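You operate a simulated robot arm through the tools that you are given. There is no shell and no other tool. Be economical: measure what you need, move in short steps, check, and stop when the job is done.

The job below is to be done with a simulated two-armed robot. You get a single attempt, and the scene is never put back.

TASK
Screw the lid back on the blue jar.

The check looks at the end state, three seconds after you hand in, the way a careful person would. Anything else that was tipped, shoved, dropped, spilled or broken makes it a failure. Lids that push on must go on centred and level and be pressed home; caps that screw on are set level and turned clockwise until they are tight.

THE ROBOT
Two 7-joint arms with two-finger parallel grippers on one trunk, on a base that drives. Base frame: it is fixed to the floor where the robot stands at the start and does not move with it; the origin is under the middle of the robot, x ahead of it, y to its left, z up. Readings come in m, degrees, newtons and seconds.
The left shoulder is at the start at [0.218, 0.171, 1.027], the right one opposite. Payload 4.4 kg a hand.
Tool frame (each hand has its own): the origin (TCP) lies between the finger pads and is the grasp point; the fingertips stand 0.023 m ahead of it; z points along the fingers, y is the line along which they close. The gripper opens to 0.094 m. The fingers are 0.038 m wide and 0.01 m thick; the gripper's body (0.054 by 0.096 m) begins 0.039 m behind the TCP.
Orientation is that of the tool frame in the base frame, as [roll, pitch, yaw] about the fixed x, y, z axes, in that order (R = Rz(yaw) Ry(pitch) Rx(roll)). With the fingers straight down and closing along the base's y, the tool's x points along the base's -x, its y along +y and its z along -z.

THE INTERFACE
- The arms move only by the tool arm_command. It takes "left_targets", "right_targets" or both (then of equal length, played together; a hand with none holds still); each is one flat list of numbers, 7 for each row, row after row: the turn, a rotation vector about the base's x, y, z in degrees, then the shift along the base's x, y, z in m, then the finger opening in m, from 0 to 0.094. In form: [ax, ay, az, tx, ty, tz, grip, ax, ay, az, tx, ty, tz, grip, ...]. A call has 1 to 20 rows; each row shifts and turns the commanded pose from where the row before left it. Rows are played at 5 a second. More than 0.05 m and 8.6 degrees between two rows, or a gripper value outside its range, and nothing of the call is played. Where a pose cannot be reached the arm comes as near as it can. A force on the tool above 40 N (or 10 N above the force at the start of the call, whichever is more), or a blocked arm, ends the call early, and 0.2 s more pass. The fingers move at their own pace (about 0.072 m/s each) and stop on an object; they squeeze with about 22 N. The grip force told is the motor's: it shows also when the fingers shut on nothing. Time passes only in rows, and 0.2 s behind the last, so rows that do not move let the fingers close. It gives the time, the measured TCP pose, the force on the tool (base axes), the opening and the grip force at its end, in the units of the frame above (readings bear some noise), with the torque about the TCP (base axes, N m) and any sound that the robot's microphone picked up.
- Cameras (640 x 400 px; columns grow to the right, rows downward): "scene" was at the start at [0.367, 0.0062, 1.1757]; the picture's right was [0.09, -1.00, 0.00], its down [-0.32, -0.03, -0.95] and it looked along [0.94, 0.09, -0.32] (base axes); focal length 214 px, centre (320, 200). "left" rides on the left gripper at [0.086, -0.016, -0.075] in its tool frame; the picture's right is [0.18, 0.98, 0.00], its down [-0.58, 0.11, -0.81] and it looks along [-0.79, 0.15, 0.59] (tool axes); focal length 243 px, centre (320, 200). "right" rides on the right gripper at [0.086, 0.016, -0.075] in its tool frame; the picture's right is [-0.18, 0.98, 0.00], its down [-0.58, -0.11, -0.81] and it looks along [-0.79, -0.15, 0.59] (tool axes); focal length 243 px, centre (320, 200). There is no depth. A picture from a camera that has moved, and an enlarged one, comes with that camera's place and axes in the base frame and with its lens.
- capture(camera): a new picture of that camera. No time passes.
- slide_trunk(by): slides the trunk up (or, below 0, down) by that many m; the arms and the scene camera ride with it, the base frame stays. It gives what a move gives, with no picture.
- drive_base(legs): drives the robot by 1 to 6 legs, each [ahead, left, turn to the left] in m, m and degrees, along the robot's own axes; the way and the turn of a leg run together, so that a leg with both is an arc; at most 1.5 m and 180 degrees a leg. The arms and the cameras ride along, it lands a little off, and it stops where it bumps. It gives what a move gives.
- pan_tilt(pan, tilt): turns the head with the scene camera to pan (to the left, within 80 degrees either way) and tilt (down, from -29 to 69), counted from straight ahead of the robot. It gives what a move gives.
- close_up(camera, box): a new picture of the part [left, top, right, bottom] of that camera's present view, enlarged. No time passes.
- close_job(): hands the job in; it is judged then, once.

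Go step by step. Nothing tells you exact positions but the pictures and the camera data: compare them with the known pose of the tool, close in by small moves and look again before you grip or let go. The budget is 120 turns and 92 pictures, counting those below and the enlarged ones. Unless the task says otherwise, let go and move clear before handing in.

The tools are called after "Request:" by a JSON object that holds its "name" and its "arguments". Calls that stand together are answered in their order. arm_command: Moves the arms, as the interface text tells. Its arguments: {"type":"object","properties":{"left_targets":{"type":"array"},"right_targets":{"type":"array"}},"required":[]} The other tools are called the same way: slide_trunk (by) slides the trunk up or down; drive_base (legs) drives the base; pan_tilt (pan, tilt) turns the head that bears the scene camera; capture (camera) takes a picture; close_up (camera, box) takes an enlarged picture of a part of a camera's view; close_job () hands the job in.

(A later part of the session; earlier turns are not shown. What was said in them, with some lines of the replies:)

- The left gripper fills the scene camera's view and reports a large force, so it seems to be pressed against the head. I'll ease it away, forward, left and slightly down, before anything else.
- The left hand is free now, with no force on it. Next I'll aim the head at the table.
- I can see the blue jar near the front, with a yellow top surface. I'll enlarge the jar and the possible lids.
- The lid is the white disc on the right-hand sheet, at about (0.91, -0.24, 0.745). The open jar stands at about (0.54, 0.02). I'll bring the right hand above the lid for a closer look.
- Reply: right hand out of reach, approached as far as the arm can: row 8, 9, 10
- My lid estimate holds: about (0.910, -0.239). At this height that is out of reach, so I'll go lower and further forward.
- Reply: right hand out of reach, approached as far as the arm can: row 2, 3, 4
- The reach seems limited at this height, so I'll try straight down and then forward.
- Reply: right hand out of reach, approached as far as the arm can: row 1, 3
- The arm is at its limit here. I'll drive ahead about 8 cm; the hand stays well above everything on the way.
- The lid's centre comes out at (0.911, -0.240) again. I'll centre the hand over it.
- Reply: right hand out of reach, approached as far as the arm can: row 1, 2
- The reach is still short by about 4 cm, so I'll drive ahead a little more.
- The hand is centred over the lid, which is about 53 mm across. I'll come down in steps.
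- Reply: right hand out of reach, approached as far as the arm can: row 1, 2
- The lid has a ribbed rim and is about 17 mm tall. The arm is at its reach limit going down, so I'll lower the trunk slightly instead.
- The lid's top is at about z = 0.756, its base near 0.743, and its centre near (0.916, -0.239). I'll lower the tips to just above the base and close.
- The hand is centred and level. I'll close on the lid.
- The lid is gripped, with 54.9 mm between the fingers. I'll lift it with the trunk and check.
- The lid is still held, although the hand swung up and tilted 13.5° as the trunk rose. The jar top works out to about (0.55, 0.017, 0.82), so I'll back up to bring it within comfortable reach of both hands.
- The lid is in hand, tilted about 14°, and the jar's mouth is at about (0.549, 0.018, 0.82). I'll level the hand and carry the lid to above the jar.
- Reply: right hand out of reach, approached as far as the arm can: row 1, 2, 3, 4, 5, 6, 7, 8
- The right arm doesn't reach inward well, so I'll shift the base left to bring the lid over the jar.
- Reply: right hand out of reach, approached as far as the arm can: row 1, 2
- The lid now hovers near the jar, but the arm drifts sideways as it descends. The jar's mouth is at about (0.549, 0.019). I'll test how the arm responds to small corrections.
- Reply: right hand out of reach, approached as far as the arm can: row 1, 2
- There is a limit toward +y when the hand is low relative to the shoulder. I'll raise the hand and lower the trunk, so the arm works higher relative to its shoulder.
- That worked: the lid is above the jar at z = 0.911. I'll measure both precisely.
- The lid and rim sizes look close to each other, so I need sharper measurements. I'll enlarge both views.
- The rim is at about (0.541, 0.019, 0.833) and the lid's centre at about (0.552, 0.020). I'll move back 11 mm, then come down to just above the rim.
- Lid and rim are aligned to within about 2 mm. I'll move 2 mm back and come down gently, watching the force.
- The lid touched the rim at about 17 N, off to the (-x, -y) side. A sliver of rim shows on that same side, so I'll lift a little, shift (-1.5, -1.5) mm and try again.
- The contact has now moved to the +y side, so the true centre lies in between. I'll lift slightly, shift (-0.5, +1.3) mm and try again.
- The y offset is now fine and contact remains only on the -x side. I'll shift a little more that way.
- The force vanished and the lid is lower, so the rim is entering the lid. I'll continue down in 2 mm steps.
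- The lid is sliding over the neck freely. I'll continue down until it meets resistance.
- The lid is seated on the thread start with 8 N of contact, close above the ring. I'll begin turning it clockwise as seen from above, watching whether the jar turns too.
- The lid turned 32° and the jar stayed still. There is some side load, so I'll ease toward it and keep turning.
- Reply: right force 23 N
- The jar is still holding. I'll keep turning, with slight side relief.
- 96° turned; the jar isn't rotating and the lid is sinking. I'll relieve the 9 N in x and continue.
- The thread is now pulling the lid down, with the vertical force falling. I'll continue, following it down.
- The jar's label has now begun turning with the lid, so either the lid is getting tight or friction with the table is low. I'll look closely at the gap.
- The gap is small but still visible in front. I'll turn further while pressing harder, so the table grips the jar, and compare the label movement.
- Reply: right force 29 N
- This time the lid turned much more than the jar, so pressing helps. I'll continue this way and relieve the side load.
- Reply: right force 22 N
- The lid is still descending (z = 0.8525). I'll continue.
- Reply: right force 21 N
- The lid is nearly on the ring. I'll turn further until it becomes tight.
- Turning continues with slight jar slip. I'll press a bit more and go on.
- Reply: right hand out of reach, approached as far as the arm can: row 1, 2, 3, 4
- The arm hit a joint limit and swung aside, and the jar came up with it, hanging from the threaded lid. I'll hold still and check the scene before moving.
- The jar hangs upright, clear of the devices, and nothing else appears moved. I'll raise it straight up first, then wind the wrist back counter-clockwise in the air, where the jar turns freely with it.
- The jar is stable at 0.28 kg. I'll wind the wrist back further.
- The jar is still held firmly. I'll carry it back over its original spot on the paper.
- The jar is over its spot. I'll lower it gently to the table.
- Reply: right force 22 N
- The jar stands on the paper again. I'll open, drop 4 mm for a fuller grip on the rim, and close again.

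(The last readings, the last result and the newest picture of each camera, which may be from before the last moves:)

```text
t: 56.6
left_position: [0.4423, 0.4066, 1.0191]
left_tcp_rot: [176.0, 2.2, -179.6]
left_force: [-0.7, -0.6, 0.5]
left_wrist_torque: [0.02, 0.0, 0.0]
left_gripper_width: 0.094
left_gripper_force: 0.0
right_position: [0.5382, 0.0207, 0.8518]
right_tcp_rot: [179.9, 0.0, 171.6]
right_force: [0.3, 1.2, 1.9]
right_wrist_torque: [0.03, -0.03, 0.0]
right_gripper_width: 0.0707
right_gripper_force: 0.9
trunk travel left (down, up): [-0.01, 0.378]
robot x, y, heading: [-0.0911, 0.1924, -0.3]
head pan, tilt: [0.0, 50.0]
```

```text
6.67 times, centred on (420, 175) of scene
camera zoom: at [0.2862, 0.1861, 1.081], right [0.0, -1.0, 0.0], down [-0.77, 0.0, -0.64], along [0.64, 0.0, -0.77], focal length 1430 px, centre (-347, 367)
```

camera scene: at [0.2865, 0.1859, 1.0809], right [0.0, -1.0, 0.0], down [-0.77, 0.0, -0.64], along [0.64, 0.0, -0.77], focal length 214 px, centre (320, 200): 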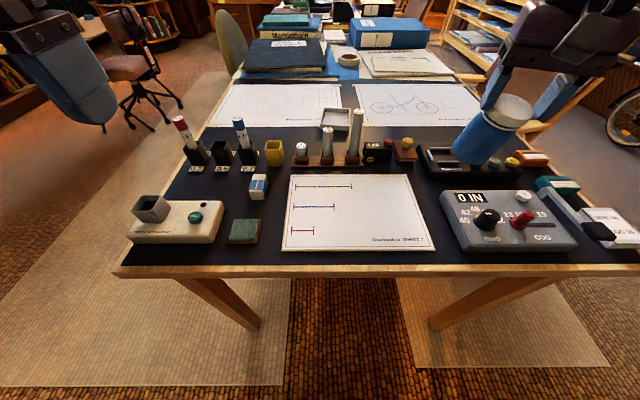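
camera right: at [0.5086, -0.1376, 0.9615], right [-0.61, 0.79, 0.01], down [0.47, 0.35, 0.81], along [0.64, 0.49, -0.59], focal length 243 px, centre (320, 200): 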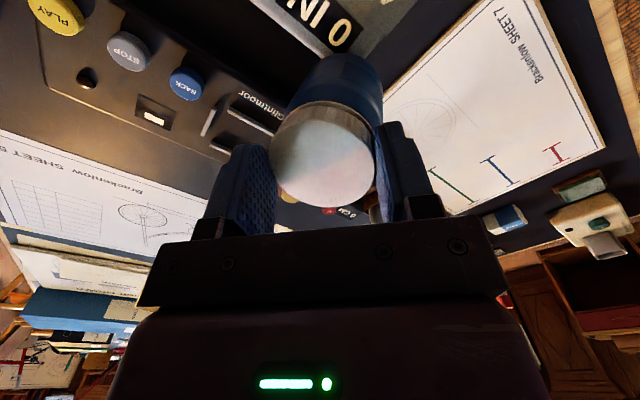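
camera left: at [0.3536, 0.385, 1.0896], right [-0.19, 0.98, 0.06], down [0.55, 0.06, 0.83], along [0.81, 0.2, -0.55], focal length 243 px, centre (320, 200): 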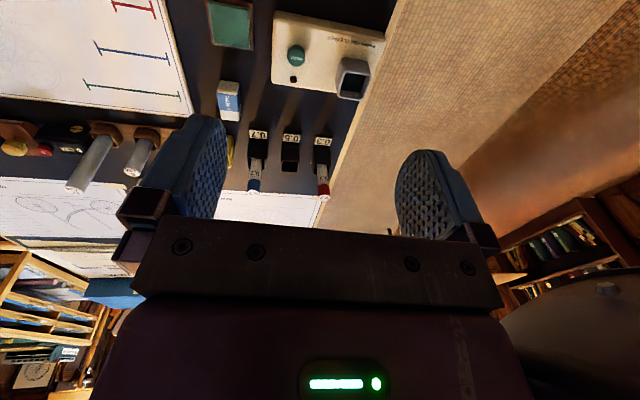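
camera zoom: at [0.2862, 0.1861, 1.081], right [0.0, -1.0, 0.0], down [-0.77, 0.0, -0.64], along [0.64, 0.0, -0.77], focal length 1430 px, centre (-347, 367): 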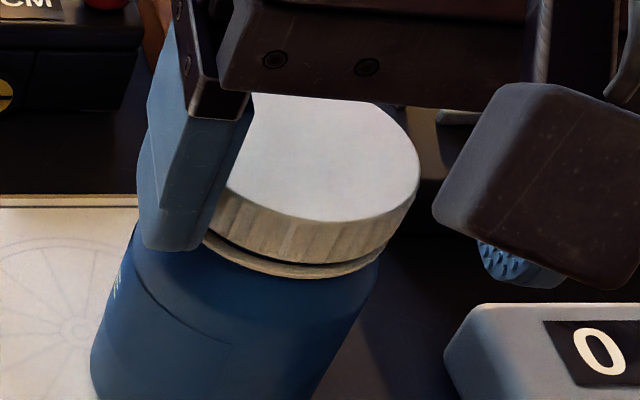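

The jar got dragged about a centimetre while opening, and the lid now sits off-centre in the hand, at about (0.553, 0.028). I'll open wider and recentre the hand over it.

Request:
{"name": "arm_command", "arguments": {"right_targets": [0, 0, 0, 0, 0.004, 0, 0.08, 0, 0, 0, 0.001, 0.004, 0, 0.09, 0, 0, 0, 0.006, 0, 0, 0.09, 0, 0, 0, 0.006, 0, 0, 0.09, 0, 0, 0, 0, 0, 0, 0.09]}}

Request:
{"name": "close_up", "arguments": {"camera": "right", "box": [200, 20, 440, 200]}}

Request:
{"name": "close_up", "arguments": {"camera": "scene", "box": [370, 130, 460, 220]}}

```text
t: 57.8
left_position: [0.4432, 0.4073, 1.0194]
left_tcp_rot: [176.0, 2.1, -179.4]
left_force: [-0.4, 0.3, -0.4]
left_wrist_torque: [-0.01, 0.01, -0.01]
left_gripper_width: 0.094
left_gripper_force: 0.1
right_position: [0.5504, 0.0276, 0.8521]
right_tcp_rot: [-179.9, 0.0, 171.5]
right_force: [0.3, -0.1, -0.5]
right_wrist_torque: [-0.02, 0.03, 0.05]
right_gripper_width: 0.09
right_gripper_force: 0.0
trunk travel left (down, up): [-0.01, 0.378]
robot x, y, heading: [-0.0891, 0.1917, -0.4]
head pan, tilt: [0.0, 50.0]
```

```text
2.22 times, centred on (320, 110) of right
camera zoom: at [0.4676, 0.0562, 0.9255], right [0.33, 0.95, 0.0], down [0.56, -0.19, 0.81], along [0.76, -0.26, -0.59], focal length 539 px, centre (320, 400)
```

zoom: 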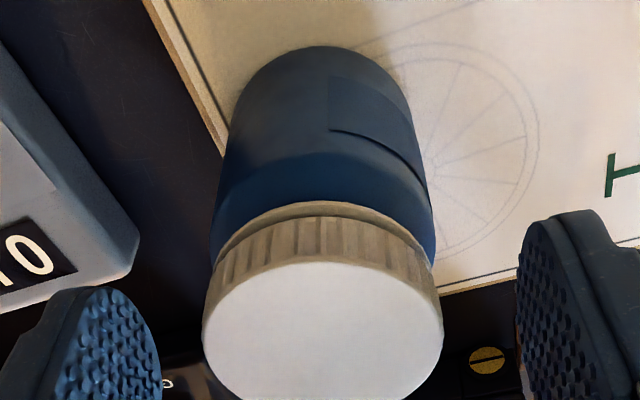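

```text
4.44 times, centred on (415, 175) of scene
camera zoom: at [0.2862, 0.186, 1.081], right [0.0, -1.0, 0.0], down [-0.77, 0.0, -0.64], along [0.64, 0.0, -0.77], focal length 953 px, centre (-102, 311)
```

zoom: 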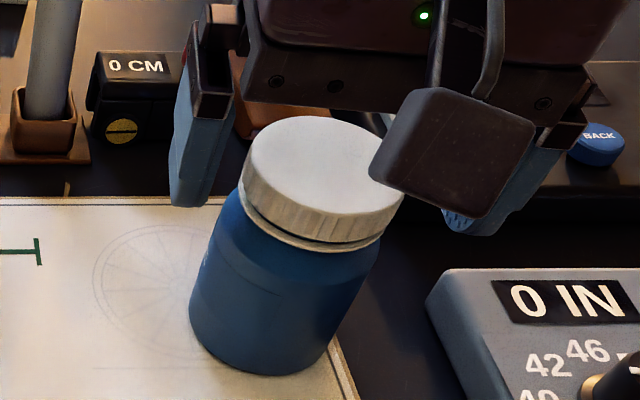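

The hand is centred in y and needs about 4 mm more in x. I'll raise it 2.5 mm so the tips stay off the ring, then close.

Request:
{"name": "arm_command", "arguments": {"right_targets": [0, 0, 0, 0.004, 0, 0.0025, 0.08, 0, 0, 0, 0, 0, 0, 0.065, 0, 0, 0, 0, 0, 0, 0.05, 0, 0, 0, 0, 0, 0, 0.04, 0, 0, 0, 0, 0, 0, 0.04]}}

Request:
{"name": "close_up", "arguments": {"camera": "right", "box": [200, 20, 440, 200]}}

```text
t: 59.0
left_position: [0.4414, 0.4067, 1.0192]
left_tcp_rot: [176.0, 2.1, -179.5]
left_force: [-0.1, 0.2, -0.1]
left_wrist_torque: [0.02, -0.05, 0.02]
left_gripper_width: 0.0939
left_gripper_force: 0.1
right_position: [0.5547, 0.0272, 0.854]
right_tcp_rot: [-179.9, 0.1, 171.6]
right_force: [1.1, -1.2, -0.5]
right_wrist_torque: [0.04, -0.03, -0.02]
right_gripper_width: 0.0543
right_gripper_force: 21.9
trunk travel left (down, up): [-0.01, 0.378]
robot x, y, heading: [-0.0916, 0.191, -0.2]
head pan, tilt: [0.0, 50.0]
```

```text
2.22 times, centred on (320, 110) of right
camera zoom: at [0.4716, 0.056, 0.9282], right [0.33, 0.95, 0.0], down [0.56, -0.19, 0.81], along [0.76, -0.26, -0.59], focal length 539 px, centre (320, 400)
```

zoom: 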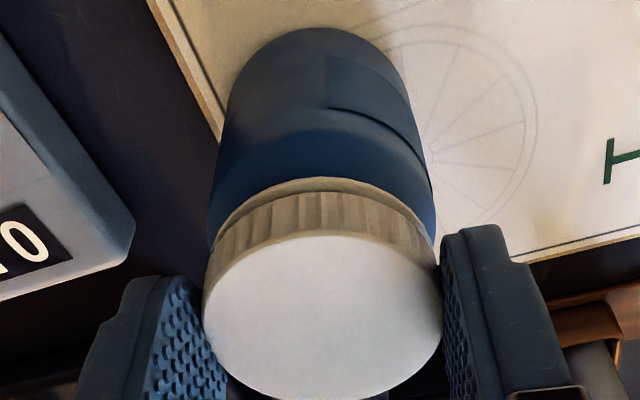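

A good, centred grip. I'll press lightly and turn clockwise again; in this wrist view the label's edge shows whether the jar turns with the lid.

Request:
{"name": "arm_command", "arguments": {"right_targets": [0, 0, 0, 0, 0, -0.002, 0.04, 0, 0, -8, 0, 0, -0.0005, 0.04, 0, 0, -8, 0, 0, 0, 0.04, 0, 0, -8, 0, 0, 0, 0.04, 0, 0, -8, 0, 0, 0, 0.04, 0, 0, 0, 0, 0, 0, 0.04]}}

Request:
{"name": "close_up", "arguments": {"camera": "right", "box": [200, 20, 440, 200]}}

```text
t: 60.4
left_position: [0.4415, 0.4072, 1.0199]
left_tcp_rot: [176.0, 2.3, -179.5]
left_force: [-0.2, 0.1, -0.1]
left_wrist_torque: [0.0, -0.01, 0.02]
left_gripper_width: 0.0941
left_gripper_force: 0.1
right_position: [0.555, 0.0272, 0.852]
right_tcp_rot: [-179.9, 0.1, 139.5]
right_force: [2.8, 6.3, 10.9]
right_wrist_torque: [0.32, -0.25, 0.01]
right_gripper_width: 0.0546
right_gripper_force: 22.2
trunk travel left (down, up): [-0.01, 0.378]
robot x, y, heading: [-0.091, 0.1918, -0.4]
head pan, tilt: [0.0, 50.0]
```

```text
2.22 times, centred on (320, 110) of right
camera zoom: at [0.4995, 0.0966, 0.9267], right [0.78, 0.63, 0.0], down [0.37, -0.46, 0.81], along [0.51, -0.63, -0.59], focal length 539 px, centre (320, 400)
```

zoom: 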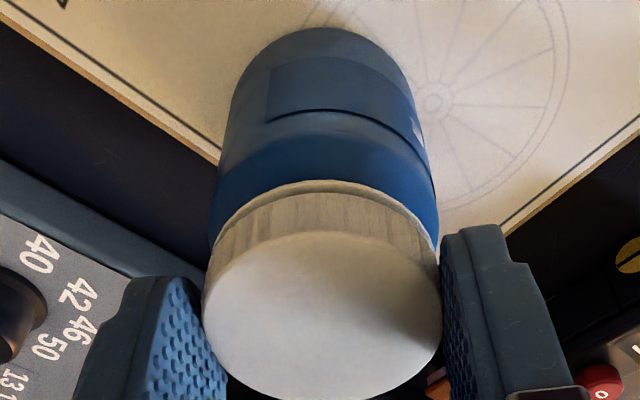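

The label edge shifted by the full 32° in the wrist view, so the lid is turning and the jar is not. I'll continue.

Request:
{"name": "arm_command", "arguments": {"right_targets": [0, 0, -8, 0.0004, 0.0008, -0.0004, 0.04, 0, 0, -8, 0, 0, -0.0002, 0.04, 0, 0, -8, 0, 0, 0, 0.04, 0, 0, -8, 0, 0, 0, 0.04, 0, 0, -8, 0, 0, 0, 0.04, 0, 0, 0, 0, 0, 0, 0.04]}}

Request:
{"name": "close_up", "arguments": {"camera": "right", "box": [200, 20, 440, 200]}}

```text
t: 61.8
left_position: [0.4412, 0.407, 1.0185]
left_tcp_rot: [176.0, 2.2, -179.4]
left_force: [0.3, 0.1, -0.3]
left_wrist_torque: [-0.02, -0.05, 0.02]
left_gripper_width: 0.0938
left_gripper_force: 0.1
right_position: [0.5559, 0.0292, 0.8514]
right_tcp_rot: [180.0, 0.0, 99.3]
right_force: [-0.7, 0.5, 11.0]
right_wrist_torque: [-0.08, -0.01, -0.08]
right_gripper_width: 0.0546
right_gripper_force: 21.5
trunk travel left (down, up): [-0.01, 0.378]
robot x, y, heading: [-0.0891, 0.1911, -0.4]
head pan, tilt: [0.0, 50.0]
```

```text
2.22 times, centred on (320, 110) of right
camera zoom: at [0.5567, 0.1167, 0.926], right [1.0, -0.02, 0.0], down [-0.01, -0.59, 0.81], along [-0.02, -0.81, -0.59], focal length 539 px, centre (320, 400)
```

zoom: 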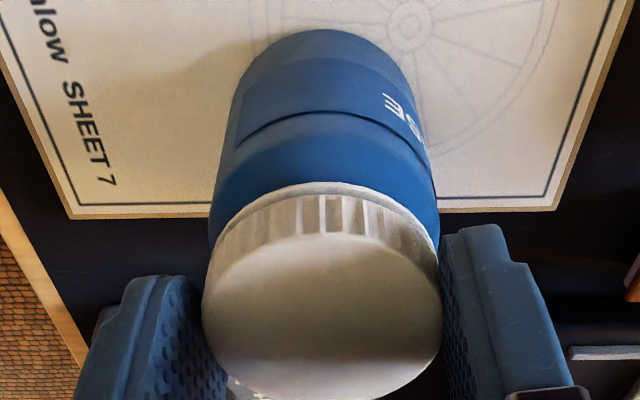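

The lid is still turning relative to the jar. I'll press a bit more and continue.

Request:
{"name": "arm_command", "arguments": {"right_targets": [0, 0, -8, 0, 0, -0.001, 0.04, 0, 0, -8, 0, 0, -0.0004, 0.04, 0, 0, -8, 0, 0, 0, 0.04, 0, 0, -8, 0, 0, 0, 0.04, 0, 0, 0, 0, 0, 0, 0.04]}}

Request:
{"name": "close_up", "arguments": {"camera": "right", "box": [200, 20, 440, 200]}}

```text
t: 63.0
left_position: [0.4408, 0.4055, 1.0196]
left_tcp_rot: [176.0, 2.3, -179.5]
left_force: [-0.1, -0.4, -0.6]
left_wrist_torque: [0.02, 0.0, -0.01]
left_gripper_width: 0.0941
left_gripper_force: 0.0
right_position: [0.5557, 0.0288, 0.8507]
right_tcp_rot: [179.9, 0.0, 67.4]
right_force: [1.1, -0.4, 19.4]
right_wrist_torque: [-0.12, 0.02, -0.11]
right_gripper_width: 0.0545
right_gripper_force: 22.1
trunk travel left (down, up): [-0.01, 0.378]
robot x, y, heading: [-0.0898, 0.1928, -0.2]
head pan, tilt: [0.0, 50.0]
```

```text
2.22 times, centred on (320, 110) of right
camera zoom: at [0.6029, 0.1023, 0.9252], right [0.84, -0.55, 0.0], down [-0.32, -0.5, 0.81], along [-0.44, -0.67, -0.59], focal length 539 px, centre (320, 400)
```

zoom: 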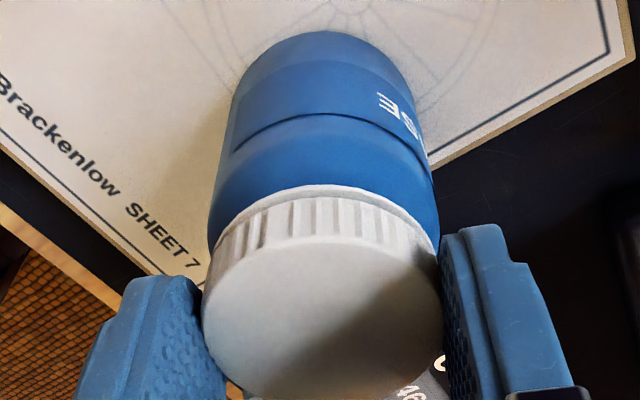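

Now the label keeps its place in the wrist view, so lid and jar turn together and the thread has reached its stop. I'll press harder and turn once more to snug it.

Request:
{"name": "arm_command", "arguments": {"right_targets": [0, 0, 0, 0, 0, -0.0013, 0.04, 0, 0, -8, 0, 0, -0.0007, 0.04, 0, 0, -8, 0, 0, 0, 0.04, 0, 0, -8, 0, 0, 0, 0.04, 0, 0, -8, 0, 0, 0, 0.04]}}

Request:
{"name": "close_up", "arguments": {"camera": "right", "box": [200, 20, 440, 200]}}

Request:
{"name": "close_up", "arguments": {"camera": "scene", "box": [395, 145, 445, 205]}}

```text
t: 64.2
left_position: [0.4399, 0.4067, 1.0193]
left_tcp_rot: [176.0, 2.2, -179.5]
left_force: [-0.5, 0.3, 0.9]
left_wrist_torque: [0.01, -0.01, 0.0]
left_gripper_width: 0.0938
left_gripper_force: 0.1
right_position: [0.5543, 0.0284, 0.8473]
right_tcp_rot: [180.0, -0.1, 35.4]
right_force: [-0.4, 0.0, 17.6]
right_wrist_torque: [-0.04, 0.04, 0.13]
right_gripper_width: 0.0543
right_gripper_force: 22.2
trunk travel left (down, up): [-0.01, 0.378]
robot x, y, heading: [-0.092, 0.1882, -0.2]
head pan, tilt: [0.0, 50.0]
```

```text
2.22 times, centred on (320, 110) of right
camera zoom: at [0.6339, 0.0657, 0.9225], right [0.42, -0.91, 0.0], down [-0.54, -0.25, 0.81], along [-0.73, -0.34, -0.59], focal length 539 px, centre (320, 400)
```

zoom: 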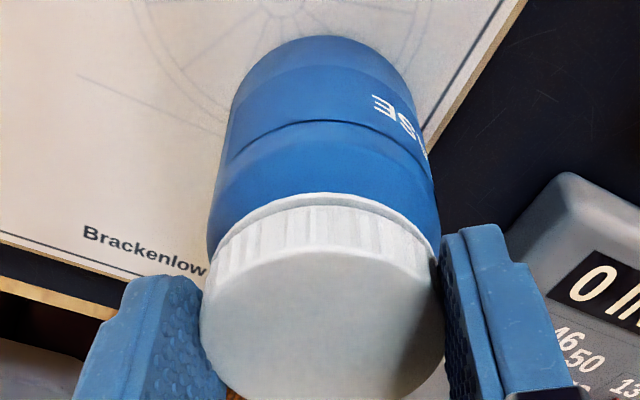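

```text
6.67 times, centred on (420, 175) of scene
camera zoom: at [0.2852, 0.1863, 1.0814], right [0.0, -1.0, 0.0], down [-0.77, 0.0, -0.64], along [0.64, 0.0, -0.77], focal length 1430 px, centre (-347, 367)
```

zoom: 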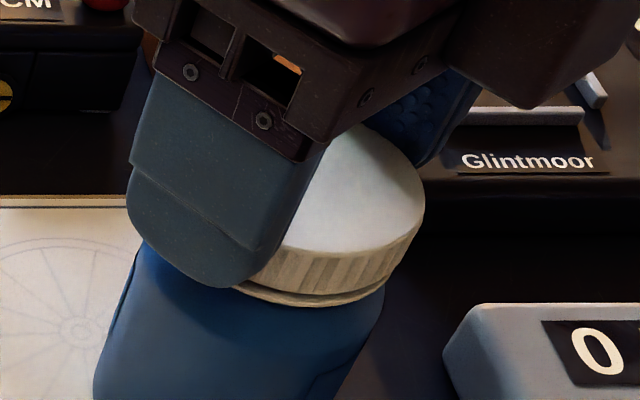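

The lid and jar turned together, but the hand has slid down and the tips may be resting on the ring, which would turn the jar directly. I'll open, rise, re-grip the lid higher and test again.

Request:
{"name": "arm_command", "arguments": {"right_targets": [0, 0, 0, 0, 0, 0.003, 0.04, 0, 0, 0, 0, 0, 0, 0.062, 0, 0, 0, 0, 0, 0, 0.066, 0, 0, 0, 0, 0, 0.003, 0.066, 0, 0, 0, 0, 0, 0.003, 0.066, 0, 0, 0, 0, 0, 0, 0.066]}}

Request:
{"name": "close_up", "arguments": {"camera": "right", "box": [200, 20, 440, 200]}}

Request:
{"name": "close_up", "arguments": {"camera": "scene", "box": [370, 130, 460, 220]}}

```text
t: 65.6
left_position: [0.4418, 0.4059, 1.0193]
left_tcp_rot: [176.0, 2.1, -179.6]
left_force: [-0.8, -0.6, 0.1]
left_wrist_torque: [0.0, 0.03, 0.0]
left_gripper_width: 0.094
left_gripper_force: 0.1
right_position: [0.556, 0.0295, 0.8561]
right_tcp_rot: [180.0, 0.0, 35.7]
right_force: [-0.1, -0.9, 0.0]
right_wrist_torque: [0.02, 0.0, -0.01]
right_gripper_width: 0.0663
right_gripper_force: 0.1
trunk travel left (down, up): [-0.01, 0.378]
robot x, y, heading: [-0.0902, 0.1904, -0.2]
head pan, tilt: [0.0, 50.0]
```

```text
2.22 times, centred on (320, 110) of right
camera zoom: at [0.6356, 0.066, 0.9305], right [0.42, -0.91, 0.0], down [-0.54, -0.25, 0.81], along [-0.73, -0.34, -0.59], focal length 539 px, centre (320, 400)
```

zoom: 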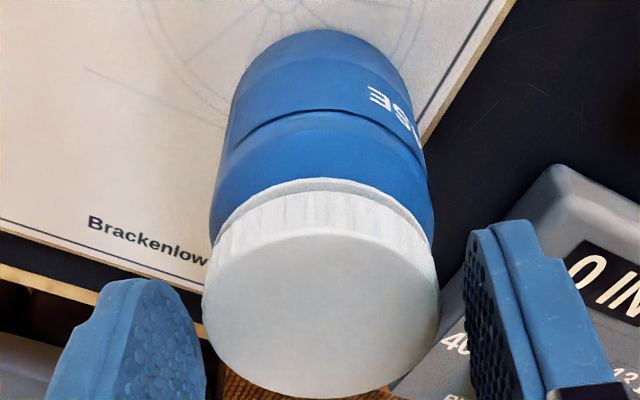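

```text
4.44 times, centred on (415, 175) of scene
camera zoom: at [0.2863, 0.186, 1.081], right [0.0, -1.0, 0.0], down [-0.77, 0.0, -0.64], along [0.64, 0.0, -0.77], focal length 953 px, centre (-102, 311)
```

zoom: 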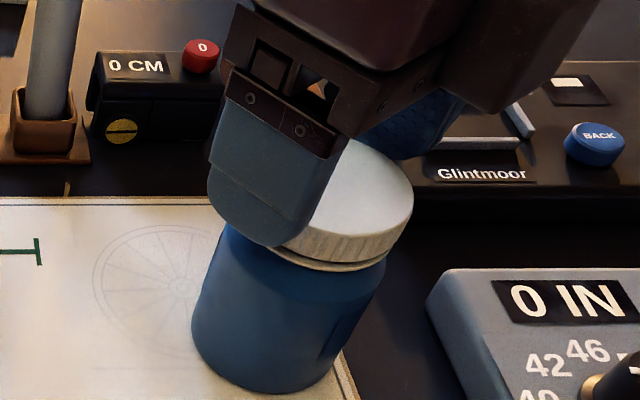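

Nothing was dragged, and the lid looks level just above the ring. I'll close on the lid at this height and turn with only a light press.

Request:
{"name": "arm_command", "arguments": {"right_targets": [0, 0, 0, 0, 0, 0.001, 0.055, 0, 0, 0, 0, 0, 0, 0.04, 0, 0, 0, 0, 0, 0, 0.04, 0, 0, 0, 0, 0, -0.0012, 0.04, 0, 0, -8, 0, 0, -0.0003, 0.04, 0, 0, -8, 0, 0, 0, 0.04, 0, 0, -8, 0, 0, 0, 0.04, 0, 0, -8, 0, 0, 0, 0.04]}}

Request:
{"name": "close_up", "arguments": {"camera": "right", "box": [200, 20, 440, 200]}}

```text
t: 67.4
left_position: [0.4416, 0.4068, 1.0187]
left_tcp_rot: [176.0, 2.1, -179.5]
left_force: [0.2, -0.7, -0.7]
left_wrist_torque: [-0.01, -0.01, 0.03]
left_gripper_width: 0.0939
left_gripper_force: 0.1
right_position: [0.5559, 0.0287, 0.8571]
right_tcp_rot: [180.0, 0.0, 3.4]
right_force: [2.0, -0.7, 0.0]
right_wrist_torque: [-0.18, -0.06, 0.04]
right_gripper_width: 0.0545
right_gripper_force: 21.8
trunk travel left (down, up): [-0.01, 0.378]
robot x, y, heading: [-0.0888, 0.19, -0.4]
head pan, tilt: [0.0, 50.0]
```

```text
2.22 times, centred on (320, 110) of right
camera zoom: at [0.6422, 0.0172, 0.9307], right [-0.12, -0.99, 0.0], down [-0.59, 0.07, 0.81], along [-0.8, 0.1, -0.59], focal length 539 px, centre (320, 400)
```

zoom: 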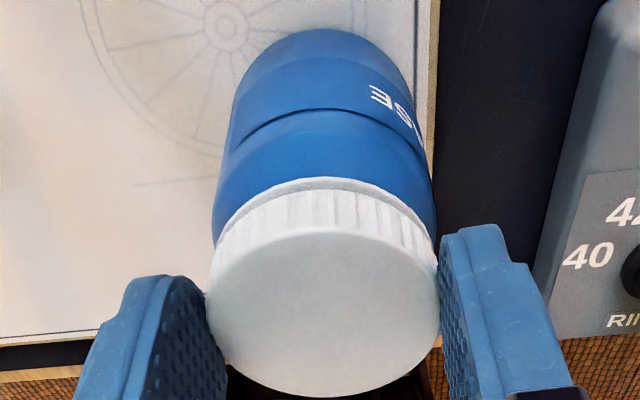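

With almost no press the jar simply turns along. Now the same with about 18 N of press from this higher grip.

Request:
{"name": "arm_command", "arguments": {"right_targets": [0, 0, 0, 0, 0, -0.0025, 0.04, 0, 0, -8, 0, 0, -0.0005, 0.04, 0, 0, -8, 0, 0, 0, 0.04, 0, 0, -8, 0, 0, 0, 0.04, 0, 0, -8, 0, 0, 0, 0.04]}}

Request:
{"name": "close_up", "arguments": {"camera": "right", "box": [200, 20, 440, 200]}}

```text
t: 68.6
left_position: [0.4398, 0.4068, 1.0208]
left_tcp_rot: [176.0, 2.2, -179.6]
left_force: [0.0, 0.0, -0.5]
left_wrist_torque: [0.0, -0.03, -0.01]
left_gripper_width: 0.0939
left_gripper_force: 0.1
right_position: [0.5542, 0.0276, 0.8538]
right_tcp_rot: [-180.0, -0.2, -28.5]
right_force: [0.3, 0.2, 22.4]
right_wrist_torque: [0.06, 0.07, 0.16]
right_gripper_width: 0.0542
right_gripper_force: 22.5
trunk travel left (down, up): [-0.01, 0.378]
robot x, y, heading: [-0.09, 0.1905, -0.3]
head pan, tilt: [0.0, 50.0]
```

```text
2.22 times, centred on (320, 110) of right
camera zoom: at [0.6218, -0.027, 0.929], right [-0.63, -0.78, 0.0], down [-0.46, 0.37, 0.81], along [-0.62, 0.51, -0.59], focal length 539 px, centre (320, 400)
```

zoom: 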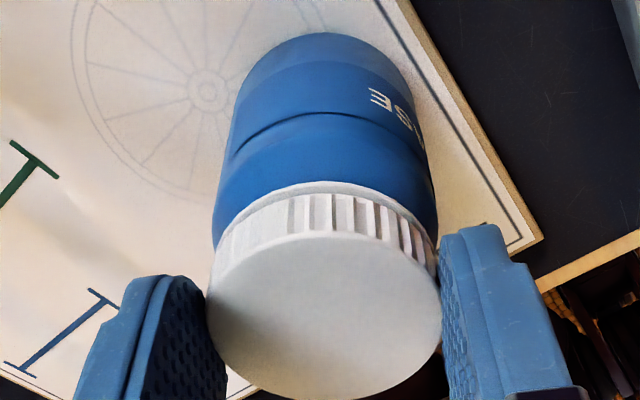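

The jar follows the lid completely at 22 N, with 0.16 N·m of resisting torque, where earlier the lid slipped round easily. So it is at its stop. One last snug with a bit more press.

Request:
{"name": "arm_command", "arguments": {"right_targets": [0, 0, 0, 0, 0, -0.0012, 0.04, 0, 0, -8.5, 0, 0, 0, 0.04, 0, 0, -8.5, 0, 0, 0, 0.04, 0, 0, -8.5, 0, 0, 0, 0.04]}}

Request:
{"name": "close_up", "arguments": {"camera": "right", "box": [200, 20, 440, 200]}}

```text
t: 69.6
left_position: [0.4407, 0.4065, 1.0192]
left_tcp_rot: [176.0, 2.2, -179.5]
left_force: [-0.5, 0.2, 0.4]
left_wrist_torque: [0.0, 0.01, 0.03]
left_gripper_width: 0.094
left_gripper_force: 0.1
right_position: [0.555, 0.0277, 0.8519]
right_tcp_rot: [-180.0, 0.0, -54.1]
right_force: [-1.3, 1.0, 18.8]
right_wrist_torque: [0.06, 0.11, 0.19]
right_gripper_width: 0.0543
right_gripper_force: 22.2
trunk travel left (down, up): [-0.01, 0.378]
robot x, y, heading: [-0.0941, 0.1883, -0.4]
head pan, tilt: [0.0, 50.0]
```

```text
2.22 times, centred on (320, 110) of right
camera zoom: at [0.5914, -0.0512, 0.9269], right [-0.9, -0.43, 0.0], down [-0.25, 0.53, 0.81], along [-0.34, 0.73, -0.59], focal length 539 px, centre (320, 400)
```

zoom: 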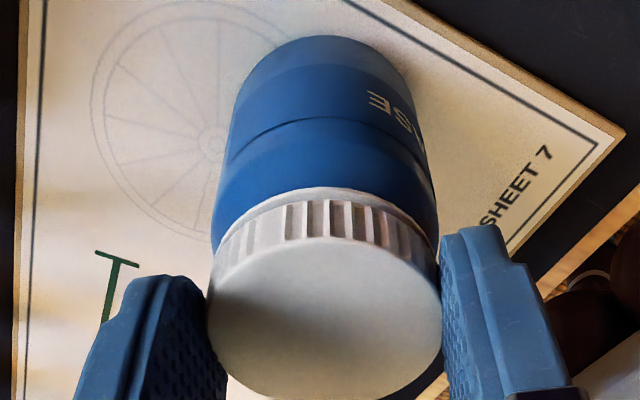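

The lid is tight: jar and lid move as one. I'll relieve the press, open, and rise straight up.

Request:
{"name": "arm_command", "arguments": {"right_targets": [0, 0, 0, 0, 0, 0.003, 0.04, 0, 0, 0, 0, 0, 0, 0.064, 0, 0, 0, 0, 0, 0, 0.08, 0, 0, 0, 0, 0, 0, 0.09, 0, 0, 0, 0, 0, 0.01, 0.09, 0, 0, 0, 0, 0, 0.03, 0.09, 0, 0, 0, 0, 0, 0.04, 0.09, 0, 0, 0, 0, 0, 0.04, 0.09, 0, 0, 0, 0, 0, 0, 0.09]}}

Request:
{"name": "capture", "arguments": {"camera": "scene"}}

Request:
{"name": "close_up", "arguments": {"camera": "scene", "box": [370, 130, 460, 220]}}

```text
t: 71.6
left_position: [0.4425, 0.4065, 1.0193]
left_tcp_rot: [176.0, 2.0, -179.5]
left_force: [-0.6, 0.0, -0.4]
left_wrist_torque: [0.0, 0.01, 0.0]
left_gripper_width: 0.0941
left_gripper_force: 0.1
right_position: [0.5567, 0.027, 0.9762]
right_tcp_rot: [-180.0, 0.0, -53.9]
right_force: [0.3, -0.9, 0.4]
right_wrist_torque: [-0.02, 0.01, -0.01]
right_gripper_width: 0.0899
right_gripper_force: 0.0
trunk travel left (down, up): [-0.01, 0.378]
robot x, y, heading: [-0.088, 0.1867, -0.2]
head pan, tilt: [0.0, 50.0]
```

```text
14 pictures are left
camera scene: at [0.2866, 0.186, 1.0808], right [0.0, -1.0, 0.0], down [-0.77, 0.0, -0.64], along [0.64, 0.0, -0.77], focal length 214 px, centre (320, 200)
```

scene: 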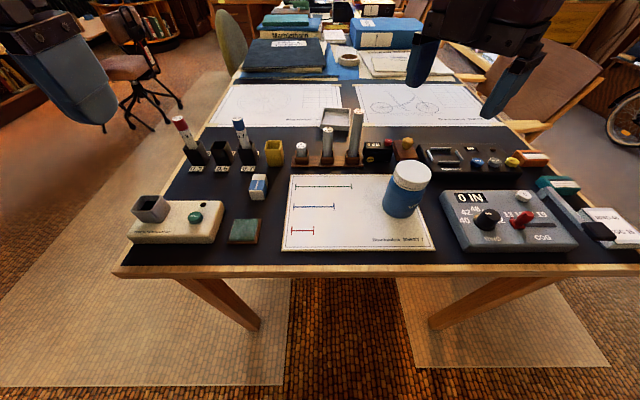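

```text
4.44 times, centred on (415, 175) of scene
camera zoom: at [0.2866, 0.186, 1.0808], right [0.0, -1.0, 0.0], down [-0.77, 0.0, -0.64], along [0.64, 0.0, -0.77], focal length 953 px, centre (-102, 311)
```

zoom: 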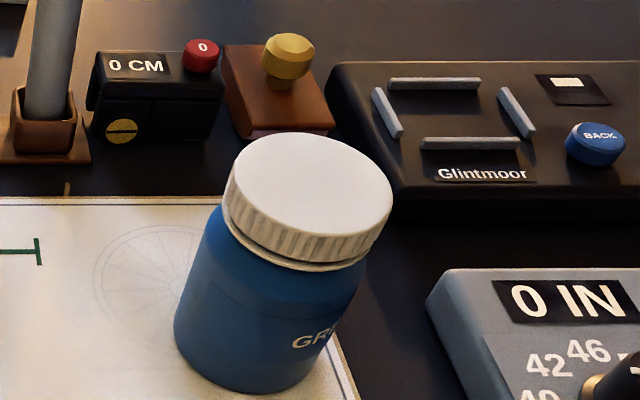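

The jar stands closed and nothing else looks disturbed. One enlarged check that the lid is level and on the ring.

Request:
{"name": "close_up", "arguments": {"camera": "scene", "box": [395, 150, 430, 185]}}

Request:
{"name": "close_up", "arguments": {"camera": "right", "box": [220, 0, 420, 180]}}

```text
11.43 times, centred on (412, 168) of scene
camera zoom: at [0.2866, 0.186, 1.0808], right [0.0, -1.0, 0.0], down [-0.77, 0.0, -0.64], along [0.64, 0.0, -0.77], focal length 2451 px, centre (-737, 571)
```

zoom: 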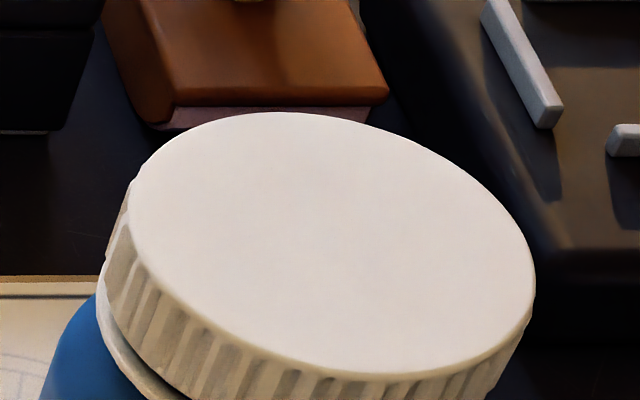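

```text
2.22 times, centred on (320, 90) of right
camera zoom: at [0.5938, -0.0522, 1.0509], right [-0.9, -0.43, 0.0], down [-0.25, 0.53, 0.81], along [-0.35, 0.73, -0.59], focal length 539 px, centre (320, 444)
```

zoom: 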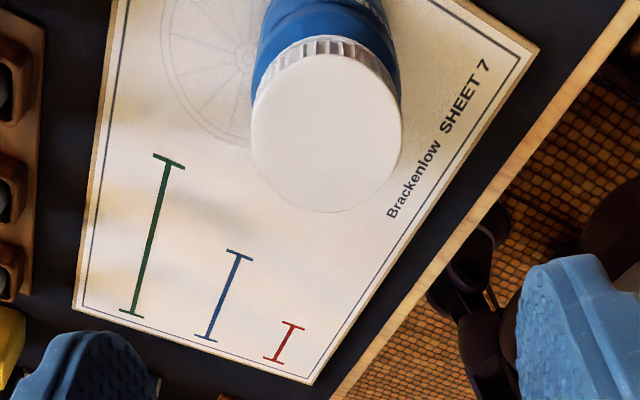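

The lid sits level and tight on the upright jar, both hands are clear, and nothing else has been disturbed, so I'm handing in.

Request:
{"name": "close_job", "arguments": {}}

```text
The job is handed in.
```

The blue jar's lid is screwed on level and turned clockwise until the jar moved with it. I only judged tightness by that, with about 20 N of press and no hand holding the jar.

Midway, the right arm hit a joint limit and lifted the jar by its lid. I set it back on the paper, where it now stands about 2 cm from where it started. In the last pictures, everything else looked untouched.
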